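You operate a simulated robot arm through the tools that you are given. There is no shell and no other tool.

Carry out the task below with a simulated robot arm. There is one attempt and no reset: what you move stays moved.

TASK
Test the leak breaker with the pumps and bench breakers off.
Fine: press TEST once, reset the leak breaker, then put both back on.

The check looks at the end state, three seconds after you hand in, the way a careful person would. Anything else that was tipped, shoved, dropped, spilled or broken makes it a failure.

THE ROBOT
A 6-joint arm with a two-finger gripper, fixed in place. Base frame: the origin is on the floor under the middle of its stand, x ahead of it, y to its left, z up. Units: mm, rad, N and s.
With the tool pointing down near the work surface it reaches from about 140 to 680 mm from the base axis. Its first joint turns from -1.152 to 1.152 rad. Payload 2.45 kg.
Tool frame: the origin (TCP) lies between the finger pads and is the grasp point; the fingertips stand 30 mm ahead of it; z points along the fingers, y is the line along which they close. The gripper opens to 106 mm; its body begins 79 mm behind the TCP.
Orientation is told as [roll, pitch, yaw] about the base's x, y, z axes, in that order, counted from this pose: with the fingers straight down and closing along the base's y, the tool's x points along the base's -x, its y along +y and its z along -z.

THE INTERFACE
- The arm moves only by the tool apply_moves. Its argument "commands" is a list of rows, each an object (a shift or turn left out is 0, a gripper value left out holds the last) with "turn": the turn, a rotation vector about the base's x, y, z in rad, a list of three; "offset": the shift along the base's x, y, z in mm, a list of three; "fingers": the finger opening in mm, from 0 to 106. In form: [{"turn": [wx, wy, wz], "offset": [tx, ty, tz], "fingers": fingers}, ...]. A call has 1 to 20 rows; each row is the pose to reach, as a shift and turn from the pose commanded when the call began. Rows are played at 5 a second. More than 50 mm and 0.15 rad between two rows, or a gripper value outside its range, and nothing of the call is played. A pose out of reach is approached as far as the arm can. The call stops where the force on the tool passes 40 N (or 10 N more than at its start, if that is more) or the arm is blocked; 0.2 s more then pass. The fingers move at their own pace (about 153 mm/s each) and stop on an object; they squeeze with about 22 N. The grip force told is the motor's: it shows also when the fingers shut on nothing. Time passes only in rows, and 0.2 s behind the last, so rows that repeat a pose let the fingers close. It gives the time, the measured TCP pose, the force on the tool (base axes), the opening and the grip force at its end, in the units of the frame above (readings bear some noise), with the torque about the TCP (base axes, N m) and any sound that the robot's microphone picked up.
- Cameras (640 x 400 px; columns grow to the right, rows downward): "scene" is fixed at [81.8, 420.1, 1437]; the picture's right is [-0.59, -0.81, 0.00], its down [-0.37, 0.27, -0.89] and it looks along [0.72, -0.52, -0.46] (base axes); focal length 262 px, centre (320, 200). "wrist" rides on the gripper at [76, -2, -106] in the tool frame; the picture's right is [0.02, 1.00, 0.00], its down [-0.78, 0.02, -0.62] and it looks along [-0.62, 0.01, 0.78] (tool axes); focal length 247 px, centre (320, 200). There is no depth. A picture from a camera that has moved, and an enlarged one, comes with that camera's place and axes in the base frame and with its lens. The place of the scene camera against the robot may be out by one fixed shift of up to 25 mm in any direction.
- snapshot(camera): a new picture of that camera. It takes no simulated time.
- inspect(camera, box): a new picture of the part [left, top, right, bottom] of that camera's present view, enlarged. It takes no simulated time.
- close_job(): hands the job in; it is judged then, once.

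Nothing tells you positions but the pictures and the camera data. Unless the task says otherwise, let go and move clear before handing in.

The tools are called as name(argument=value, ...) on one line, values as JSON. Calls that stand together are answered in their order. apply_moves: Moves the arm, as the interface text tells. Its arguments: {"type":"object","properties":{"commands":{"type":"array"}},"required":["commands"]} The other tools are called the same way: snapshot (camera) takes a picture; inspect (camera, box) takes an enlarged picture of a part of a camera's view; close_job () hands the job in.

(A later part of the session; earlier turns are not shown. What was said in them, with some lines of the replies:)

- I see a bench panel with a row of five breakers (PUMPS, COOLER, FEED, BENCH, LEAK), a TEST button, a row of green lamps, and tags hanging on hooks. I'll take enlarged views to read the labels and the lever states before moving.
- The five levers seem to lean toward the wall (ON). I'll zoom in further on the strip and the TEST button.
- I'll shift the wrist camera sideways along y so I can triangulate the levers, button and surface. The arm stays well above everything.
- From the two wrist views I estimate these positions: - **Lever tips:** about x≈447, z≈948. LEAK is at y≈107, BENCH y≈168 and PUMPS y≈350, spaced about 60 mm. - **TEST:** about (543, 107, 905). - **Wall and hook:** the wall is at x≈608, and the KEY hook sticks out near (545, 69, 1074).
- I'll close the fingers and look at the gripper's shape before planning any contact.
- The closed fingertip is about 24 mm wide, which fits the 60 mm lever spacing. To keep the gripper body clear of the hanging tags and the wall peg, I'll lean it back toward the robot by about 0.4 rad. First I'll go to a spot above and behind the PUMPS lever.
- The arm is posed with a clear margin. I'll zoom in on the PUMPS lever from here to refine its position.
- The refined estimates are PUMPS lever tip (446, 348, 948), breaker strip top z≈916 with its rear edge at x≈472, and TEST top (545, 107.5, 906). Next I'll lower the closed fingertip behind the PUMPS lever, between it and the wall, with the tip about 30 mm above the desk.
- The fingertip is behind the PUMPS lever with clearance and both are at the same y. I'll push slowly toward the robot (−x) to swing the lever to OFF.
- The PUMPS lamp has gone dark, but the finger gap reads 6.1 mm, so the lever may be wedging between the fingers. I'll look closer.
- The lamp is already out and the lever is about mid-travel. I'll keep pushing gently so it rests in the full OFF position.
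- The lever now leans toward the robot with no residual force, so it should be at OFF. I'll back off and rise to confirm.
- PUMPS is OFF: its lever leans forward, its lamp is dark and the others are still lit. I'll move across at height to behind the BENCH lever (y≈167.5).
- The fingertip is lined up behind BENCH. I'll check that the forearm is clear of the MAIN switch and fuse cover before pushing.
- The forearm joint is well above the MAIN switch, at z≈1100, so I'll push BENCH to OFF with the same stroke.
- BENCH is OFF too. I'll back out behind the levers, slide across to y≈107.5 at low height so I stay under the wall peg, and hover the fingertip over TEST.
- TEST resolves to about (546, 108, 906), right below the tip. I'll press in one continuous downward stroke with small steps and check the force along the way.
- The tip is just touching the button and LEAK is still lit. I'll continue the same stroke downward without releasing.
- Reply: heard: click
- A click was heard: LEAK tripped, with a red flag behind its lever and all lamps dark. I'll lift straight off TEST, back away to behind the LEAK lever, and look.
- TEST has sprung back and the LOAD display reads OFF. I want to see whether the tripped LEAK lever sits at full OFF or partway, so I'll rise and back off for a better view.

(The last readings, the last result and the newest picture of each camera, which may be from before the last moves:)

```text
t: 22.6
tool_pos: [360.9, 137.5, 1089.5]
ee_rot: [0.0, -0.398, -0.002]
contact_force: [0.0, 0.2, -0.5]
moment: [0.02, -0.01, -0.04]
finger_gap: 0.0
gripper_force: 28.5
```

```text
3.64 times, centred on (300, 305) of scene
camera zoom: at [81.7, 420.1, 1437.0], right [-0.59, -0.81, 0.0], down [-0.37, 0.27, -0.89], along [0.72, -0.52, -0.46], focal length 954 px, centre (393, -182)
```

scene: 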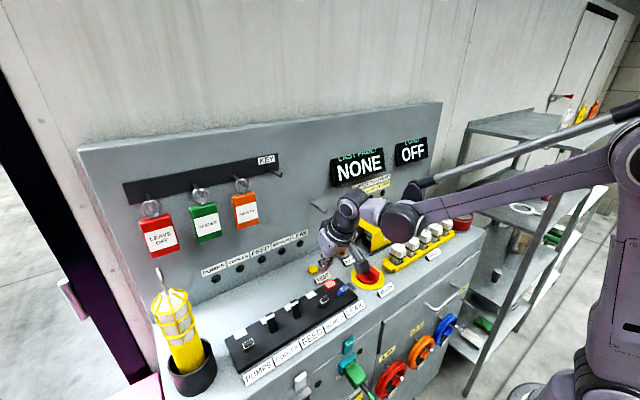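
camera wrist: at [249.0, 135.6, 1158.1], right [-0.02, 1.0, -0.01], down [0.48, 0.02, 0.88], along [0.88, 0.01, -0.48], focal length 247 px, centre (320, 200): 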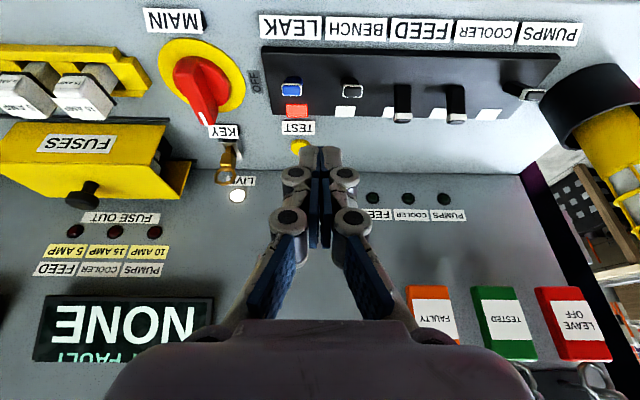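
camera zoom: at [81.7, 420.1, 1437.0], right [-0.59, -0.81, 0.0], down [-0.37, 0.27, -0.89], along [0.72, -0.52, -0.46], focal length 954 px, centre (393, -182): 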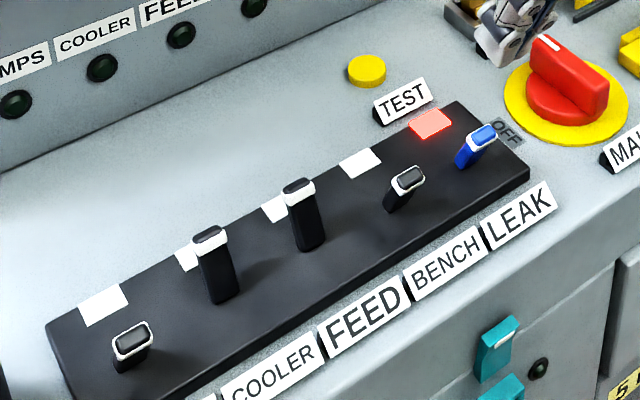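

The LEAK lever rests at the same angle as the BENCH lever, which is OFF, and its trip flag is red. To reset it I'll bring the closed fingertip down on the robot side of the LEAK lever and push toward the wall (+x).

apply_moves(commands=[{"offset": [-10, -15, -25]}, {"offset": [-19, -30, -60]}, {"offset": [-19, -30, -95]}, {"offset": [-19, -30, -120]}, {"offset": [-19, -30, -129]}, {"offset": [-19, -30, -129]}])

snapshot(camera="wrist")

inspect(camera="scene", box=[270, 230, 430, 350])

```text
t: 24.0
tool_pos: [338.7, 109.2, 957.9]
ee_rot: [-0.001, -0.4, 0.0]
contact_force: [-0.2, 0.1, 0.0]
moment: [0.01, -0.01, -0.01]
finger_gap: 0.0
gripper_force: 28.7
```

```text
taken
camera wrist: at [227.3, 106.5, 1027.8], right [-0.02, 1.0, -0.01], down [0.48, 0.02, 0.88], along [0.88, 0.01, -0.48], focal length 247 px, centre (320, 200)
```

wrist: 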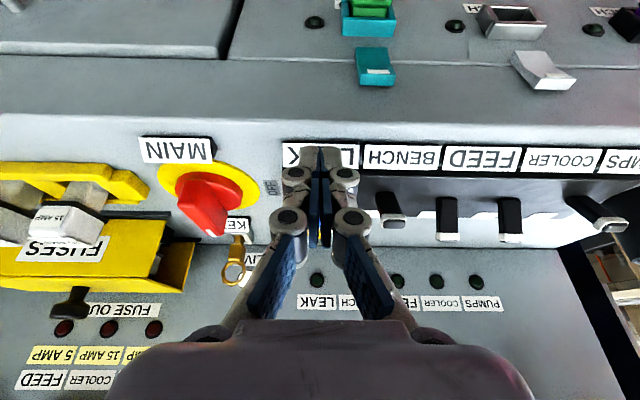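

```text
3.33 times, centred on (350, 290) of scene
camera zoom: at [81.8, 420.1, 1437.0], right [-0.59, -0.81, 0.0], down [-0.37, 0.27, -0.89], along [0.72, -0.52, -0.46], focal length 874 px, centre (220, -100)
```

zoom: 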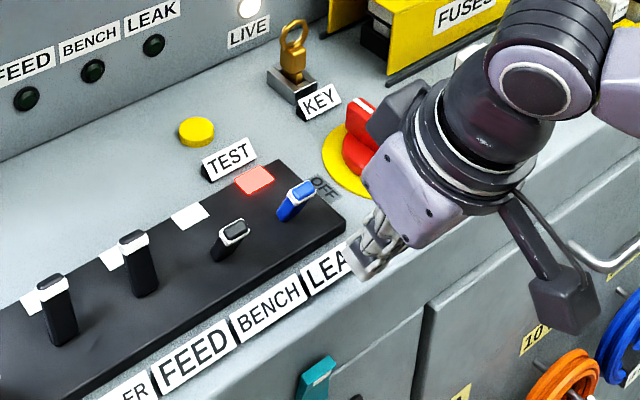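

The fingertip is in front of the LEAK lever at the right height, and I'll push toward the wall slowly.

apply_moves(commands=[{"offset": [12, 0, 0]}, {"offset": [24, 0, 0]}, {"offset": [34, 0, 0]}, {"offset": [40, 0, 0]}, {"offset": [45, 0, 0]}, {"offset": [50, 0, 0]}, {"offset": [55, 0, 0]}, {"offset": [60, 0, 0]}, {"offset": [65, 0, 0]}, {"offset": [70, 0, 0]}])

snapshot(camera="wrist")

inspect(camera="scene", box=[230, 210, 390, 330])

```text
t: 26.2
tool_pos: [411.3, 110.6, 960.0]
ee_rot: [0.0, -0.4, -0.002]
contact_force: [0.3, -0.4, 0.3]
moment: [-0.02, -0.01, 0.03]
finger_gap: 0.3
gripper_force: 28.5
```

```text
taken
camera wrist: at [298.7, 106.9, 1028.1], right [-0.02, 1.0, -0.01], down [0.48, 0.02, 0.88], along [0.88, 0.01, -0.48], focal length 247 px, centre (320, 200)
```

wrist: 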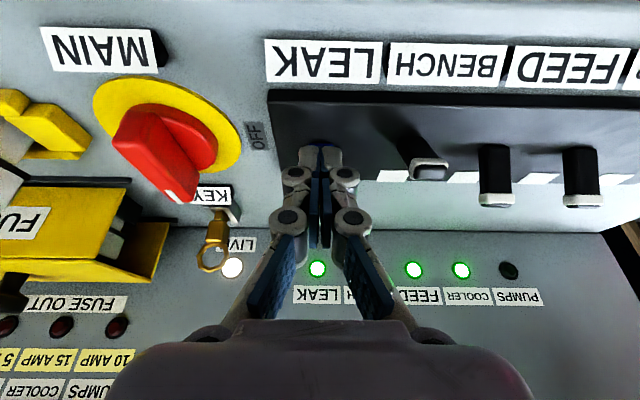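

```text
3.33 times, centred on (310, 270) of scene
camera zoom: at [81.8, 420.1, 1437.0], right [-0.59, -0.81, 0.0], down [-0.37, 0.27, -0.89], along [0.72, -0.52, -0.46], focal length 874 px, centre (353, -33)
```

zoom: 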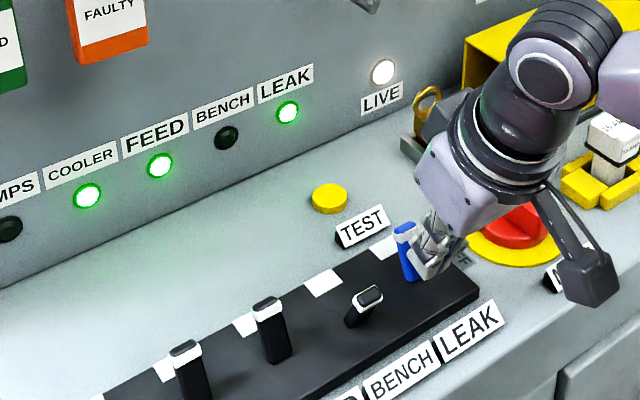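

LEAK is reset: LEAK, FEED and COOLER are lit and the flag has cleared. I'll back off toward the robot, slide to y≈168 in front of BENCH, and check that LEAK stays on.

apply_moves(commands=[{"offset": [-20, 0, 0]}, {"offset": [-45, 0, 0]}, {"offset": [-70, 0, 0]}, {"offset": [-70, 20, 5]}, {"offset": [-70, 40, 5]}, {"offset": [-70, 60, 0]}, {"offset": [-70, 60, 0]}])

snapshot(camera="wrist")

inspect(camera="scene", box=[210, 210, 390, 345])

```text
t: 27.8
tool_pos: [340.5, 168.1, 959.2]
ee_rot: [0.0, -0.4, -0.001]
contact_force: [0.1, 0.4, 0.9]
moment: [-0.01, 0.01, 0.0]
finger_gap: 0.1
gripper_force: 28.4
```

```text
taken
camera wrist: at [228.1, 166.0, 1028.9], right [-0.02, 1.0, -0.01], down [0.48, 0.02, 0.88], along [0.88, 0.01, -0.48], focal length 247 px, centre (320, 200)
```

wrist: 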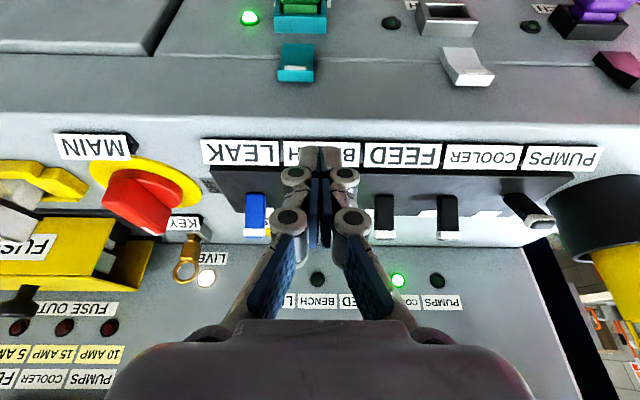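

```text
2.96 times, centred on (300, 278) of scene
camera zoom: at [81.8, 420.1, 1437.0], right [-0.59, -0.81, 0.0], down [-0.37, 0.27, -0.89], along [0.72, -0.52, -0.46], focal length 777 px, centre (379, -30)
```

zoom: 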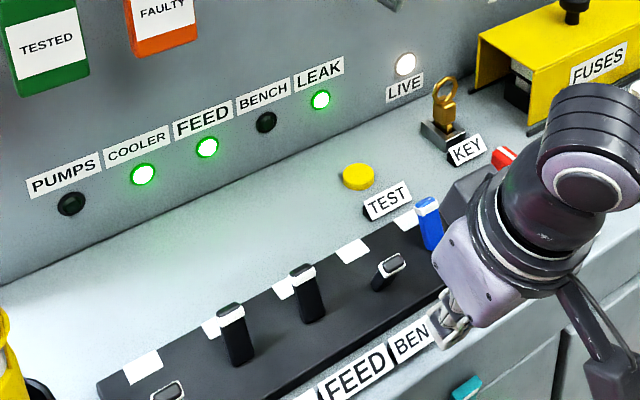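

LEAK holds and the fingertip is aligned in front of BENCH. I'll push BENCH back ON with the same stroke.

apply_moves(commands=[{"offset": [12, 0, 0]}, {"offset": [24, 0, 0]}, {"offset": [34, 0, 0]}, {"offset": [40, 0, 0]}, {"offset": [45, 0, 0]}, {"offset": [50, 0, 0]}, {"offset": [55, 0, 0]}, {"offset": [60, 0, 0]}, {"offset": [65, 0, 0]}, {"offset": [70, 0, 0]}])

snapshot(camera="wrist")

inspect(camera="scene", box=[210, 210, 390, 345])

```text
t: 30.0
tool_pos: [410.8, 168.5, 959.3]
ee_rot: [-0.002, -0.402, 0.001]
contact_force: [-0.9, -0.1, -0.1]
moment: [0.01, -0.02, 0.02]
finger_gap: 0.1
gripper_force: 28.7
```

```text
taken
camera wrist: at [298.7, 165.8, 1028.4], right [-0.02, 1.0, -0.01], down [0.48, 0.02, 0.88], along [0.88, 0.01, -0.48], focal length 247 px, centre (320, 200)
```

wrist: 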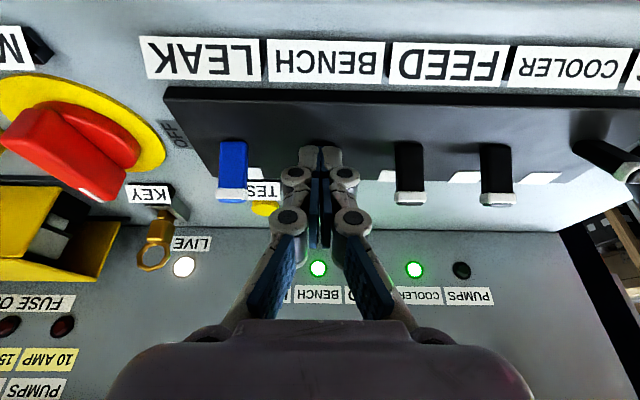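

```text
2.96 times, centred on (300, 278) of scene
camera zoom: at [81.8, 420.1, 1437.0], right [-0.59, -0.81, 0.0], down [-0.37, 0.27, -0.89], along [0.72, -0.52, -0.46], focal length 777 px, centre (379, -30)
```

zoom: 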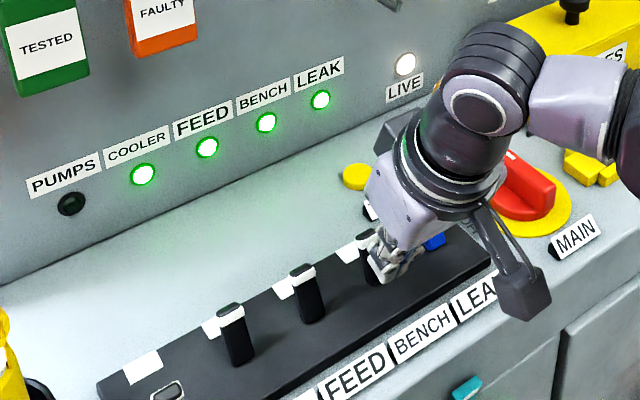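

BENCH is back ON. I'll back off and slide to y≈348 in front of PUMPS.

apply_moves(commands=[{"offset": [-20, 0, 0]}, {"offset": [-45, 0, 0]}, {"offset": [-70, 0, 0]}, {"offset": [-70, 30, 8]}, {"offset": [-70, 65, 10]}, {"offset": [-70, 100, 10]}, {"offset": [-70, 140, 10]}, {"offset": [-70, 170, 5]}, {"offset": [-70, 179.7, 0]}, {"offset": [-70, 179.7, 0]}])

snapshot(camera="wrist")

inspect(camera="scene", box=[150, 230, 350, 390])

```text
t: 32.2
tool_pos: [341.9, 349.4, 958.4]
ee_rot: [0.0, -0.398, -0.001]
contact_force: [-1.0, 0.8, 0.2]
moment: [0.0, 0.0, 0.01]
finger_gap: 0.2
gripper_force: 29.0
```

```text
taken
camera wrist: at [230.2, 345.2, 1028.3], right [-0.02, 1.0, -0.01], down [0.48, 0.02, 0.88], along [0.88, 0.01, -0.48], focal length 247 px, centre (320, 200)
```

wrist: 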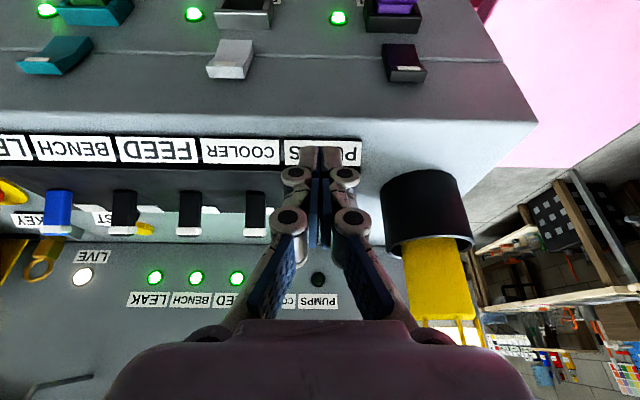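

```text
2.50 times, centred on (250, 310) of scene
camera zoom: at [81.8, 420.2, 1437.0], right [-0.59, -0.81, 0.0], down [-0.37, 0.27, -0.89], along [0.72, -0.52, -0.46], focal length 656 px, centre (495, -75)
```

zoom: 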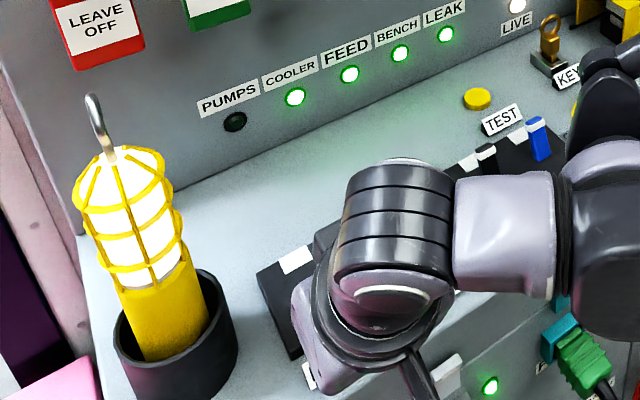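

The fingertip is aligned with PUMPS and clear of the lamp holder. I'll push PUMPS ON.

apply_moves(commands=[{"offset": [12, 0, 0]}, {"offset": [24, 0, 0]}, {"offset": [34, 0, 0]}, {"offset": [40, 0, 0]}, {"offset": [45, 0, 0]}, {"offset": [50, 0, 0]}, {"offset": [55, 0, 0]}, {"offset": [60, 0, 0]}, {"offset": [65, 0, 0]}, {"offset": [70, 0, 0]}])

snapshot(camera="wrist")

inspect(camera="scene", box=[150, 230, 350, 390])

```text
t: 34.4
tool_pos: [410.4, 348.4, 958.5]
ee_rot: [0.0, -0.401, 0.001]
contact_force: [0.4, 0.6, -0.3]
moment: [0.02, -0.01, 0.02]
finger_gap: 0.1
gripper_force: 28.9
```

```text
taken
camera wrist: at [298.1, 346.1, 1028.5], right [-0.02, 1.0, -0.01], down [0.48, 0.02, 0.88], along [0.88, 0.01, -0.48], focal length 247 px, centre (320, 200)
```

wrist: 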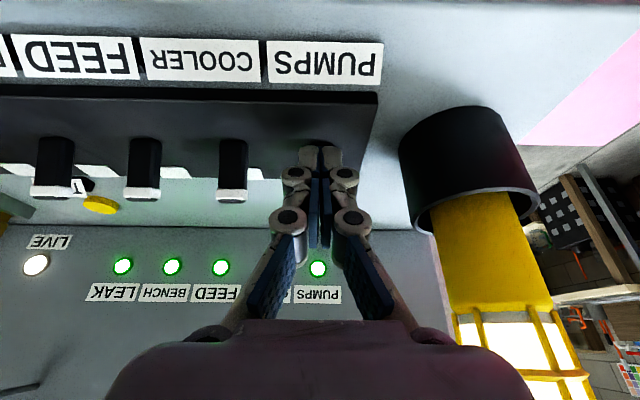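

```text
2.50 times, centred on (250, 310) of scene
camera zoom: at [81.8, 420.1, 1437.0], right [-0.59, -0.81, 0.0], down [-0.37, 0.27, -0.89], along [0.72, -0.52, -0.46], focal length 656 px, centre (495, -75)
```

zoom: 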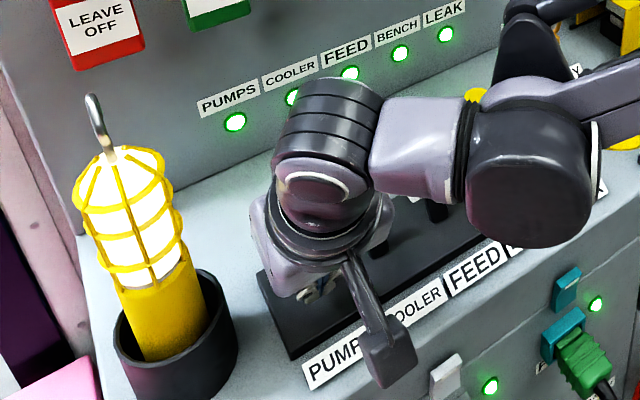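

PUMPS is lit again, so all five appear to be on. I'll back off, rise clear of the bench, and check the end state with both cameras.

apply_moves(commands=[{"offset": [-25, 0, 0]}, {"offset": [-60, 0, 0]}, {"offset": [-75, -10, 30]}, {"offset": [-80, -40, 65]}, {"offset": [-85, -80, 95]}, {"offset": [-90, -115, 125]}, {"offset": [-90, -140, 160]}, {"offset": [-90, -150, 200]}, {"offset": [-90, -150, 230]}, {"offset": [-90, -150, 230]}])

snapshot(camera="wrist")

snapshot(camera="scene")

inspect(camera="scene", box=[190, 210, 390, 370])

inspect(camera="scene", box=[310, 110, 470, 220])

```text
refused: row 5 steps farther than a row can; nothing moved
```

```text
taken
camera wrist: at [298.1, 346.1, 1028.5], right [-0.02, 1.0, -0.01], down [0.48, 0.02, 0.88], along [0.88, 0.01, -0.48], focal length 247 px, centre (320, 200)
```

wrist: 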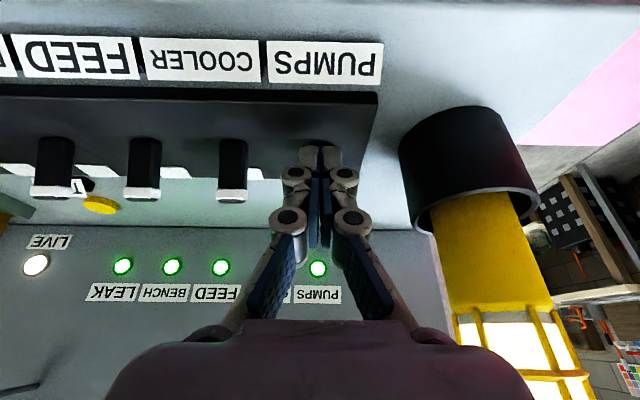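

```text
taken
```

scene: 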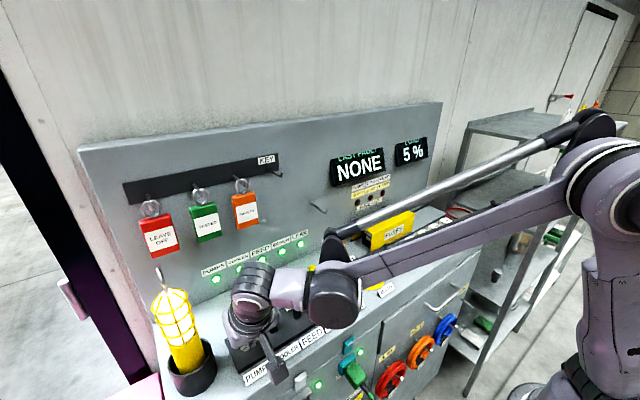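

```text
2.50 times, centred on (290, 290) of scene
camera zoom: at [81.8, 420.1, 1437.0], right [-0.59, -0.81, 0.0], down [-0.37, 0.27, -0.89], along [0.72, -0.52, -0.46], focal length 656 px, centre (395, -25)
```

zoom: 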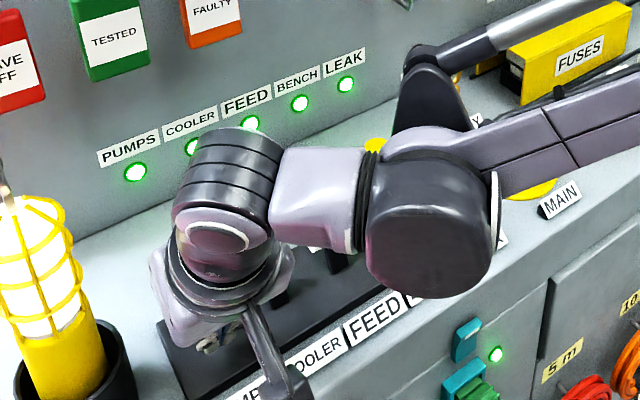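

```text
3.64 times, centred on (390, 165) of scene
camera zoom: at [81.8, 420.1, 1437.0], right [-0.59, -0.81, 0.0], down [-0.37, 0.27, -0.89], along [0.72, -0.52, -0.46], focal length 954 px, centre (66, 327)
```

zoom: 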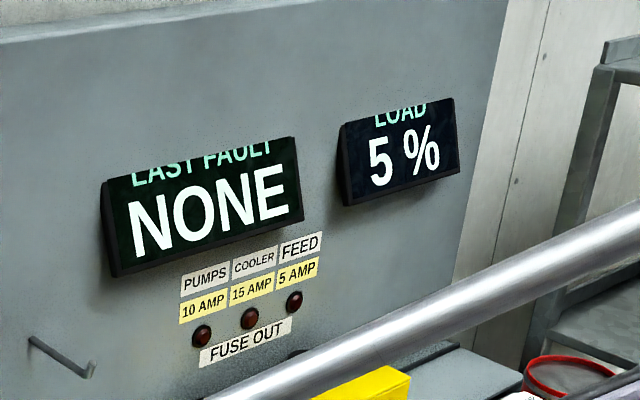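

The retreat was refused because one row was too long, so nothing moved. I'll resend it with shorter steps.

apply_moves(commands=[{"offset": [-25, 0, 0]}, {"offset": [-60, 0, 0]}, {"offset": [-75, -5, 25]}, {"offset": [-80, -25, 55]}, {"offset": [-85, -50, 85]}, {"offset": [-90, -80, 110]}, {"offset": [-90, -110, 140]}, {"offset": [-90, -130, 175]}, {"offset": [-90, -140, 210]}, {"offset": [-90, -140, 230]}, {"offset": [-90, -140, 230]}])

snapshot(camera="wrist")

snapshot(camera="scene")

inspect(camera="scene", box=[190, 220, 390, 380])

inspect(camera="scene", box=[310, 110, 470, 220])

```text
t: 36.8
tool_pos: [319.2, 209.4, 1188.2]
ee_rot: [0.002, -0.399, 0.001]
contact_force: [0.5, -0.1, -0.8]
moment: [0.0, -0.01, -0.03]
finger_gap: 0.0
gripper_force: 29.2
```

```text
taken
camera wrist: at [207.6, 206.7, 1257.6], right [-0.02, 1.0, -0.01], down [0.48, 0.02, 0.88], along [0.88, 0.01, -0.48], focal length 247 px, centre (320, 200)
```

wrist: 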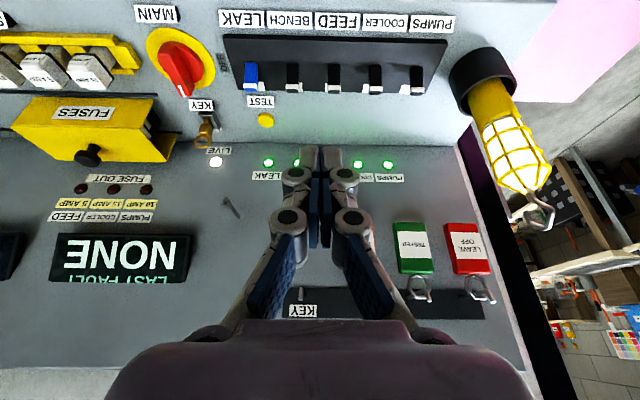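

```text
taken
```

scene: 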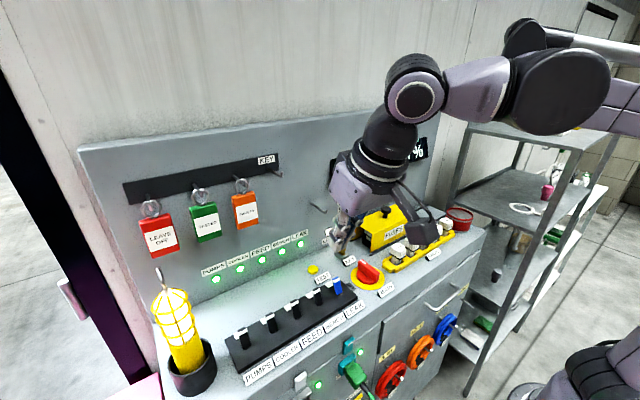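

```text
2.50 times, centred on (290, 300) of scene
camera zoom: at [81.8, 420.1, 1437.0], right [-0.59, -0.81, 0.0], down [-0.37, 0.27, -0.89], along [0.72, -0.52, -0.46], focal length 656 px, centre (395, -50)
```

zoom: 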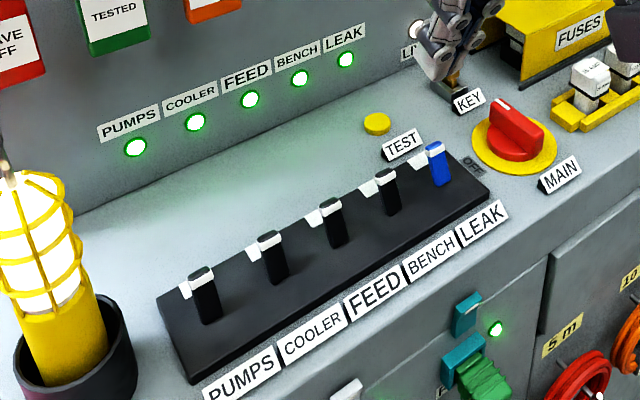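

```text
3.64 times, centred on (390, 165) of scene
camera zoom: at [81.8, 420.1, 1437.0], right [-0.59, -0.81, 0.0], down [-0.37, 0.27, -0.89], along [0.72, -0.52, -0.46], focal length 954 px, centre (66, 327)
```

zoom: 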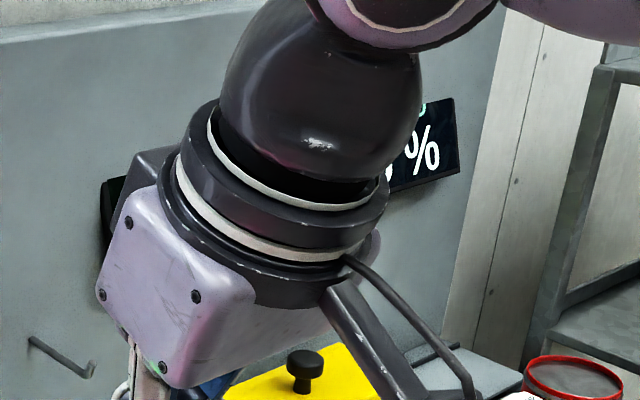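

All five breakers lean to ON with green lamps lit, the trip flag has cleared, and the displays read NONE and 5 % as at the start. TEST was pressed once, the tags, key and lamp are where they were, and the arm is clear, so I'm handing in.

close_job()

```text
The job is handed in.
```

The leak breaker test is done and handed in. I switched PUMPS and BENCH off and pressed TEST once. LEAK tripped with a click, its flag turned red, and all five lamps went dark.

I then pushed LEAK back on, which cleared its flag, and put BENCH and PUMPS back on. At hand-in all five breakers were on with their green lamps lit. When last read, just after PUMPS went back on, LAST FAULT showed NONE and LOAD showed 5 %, as at the start.

I saw nothing else disturbed, and the arm is clear of the bench.
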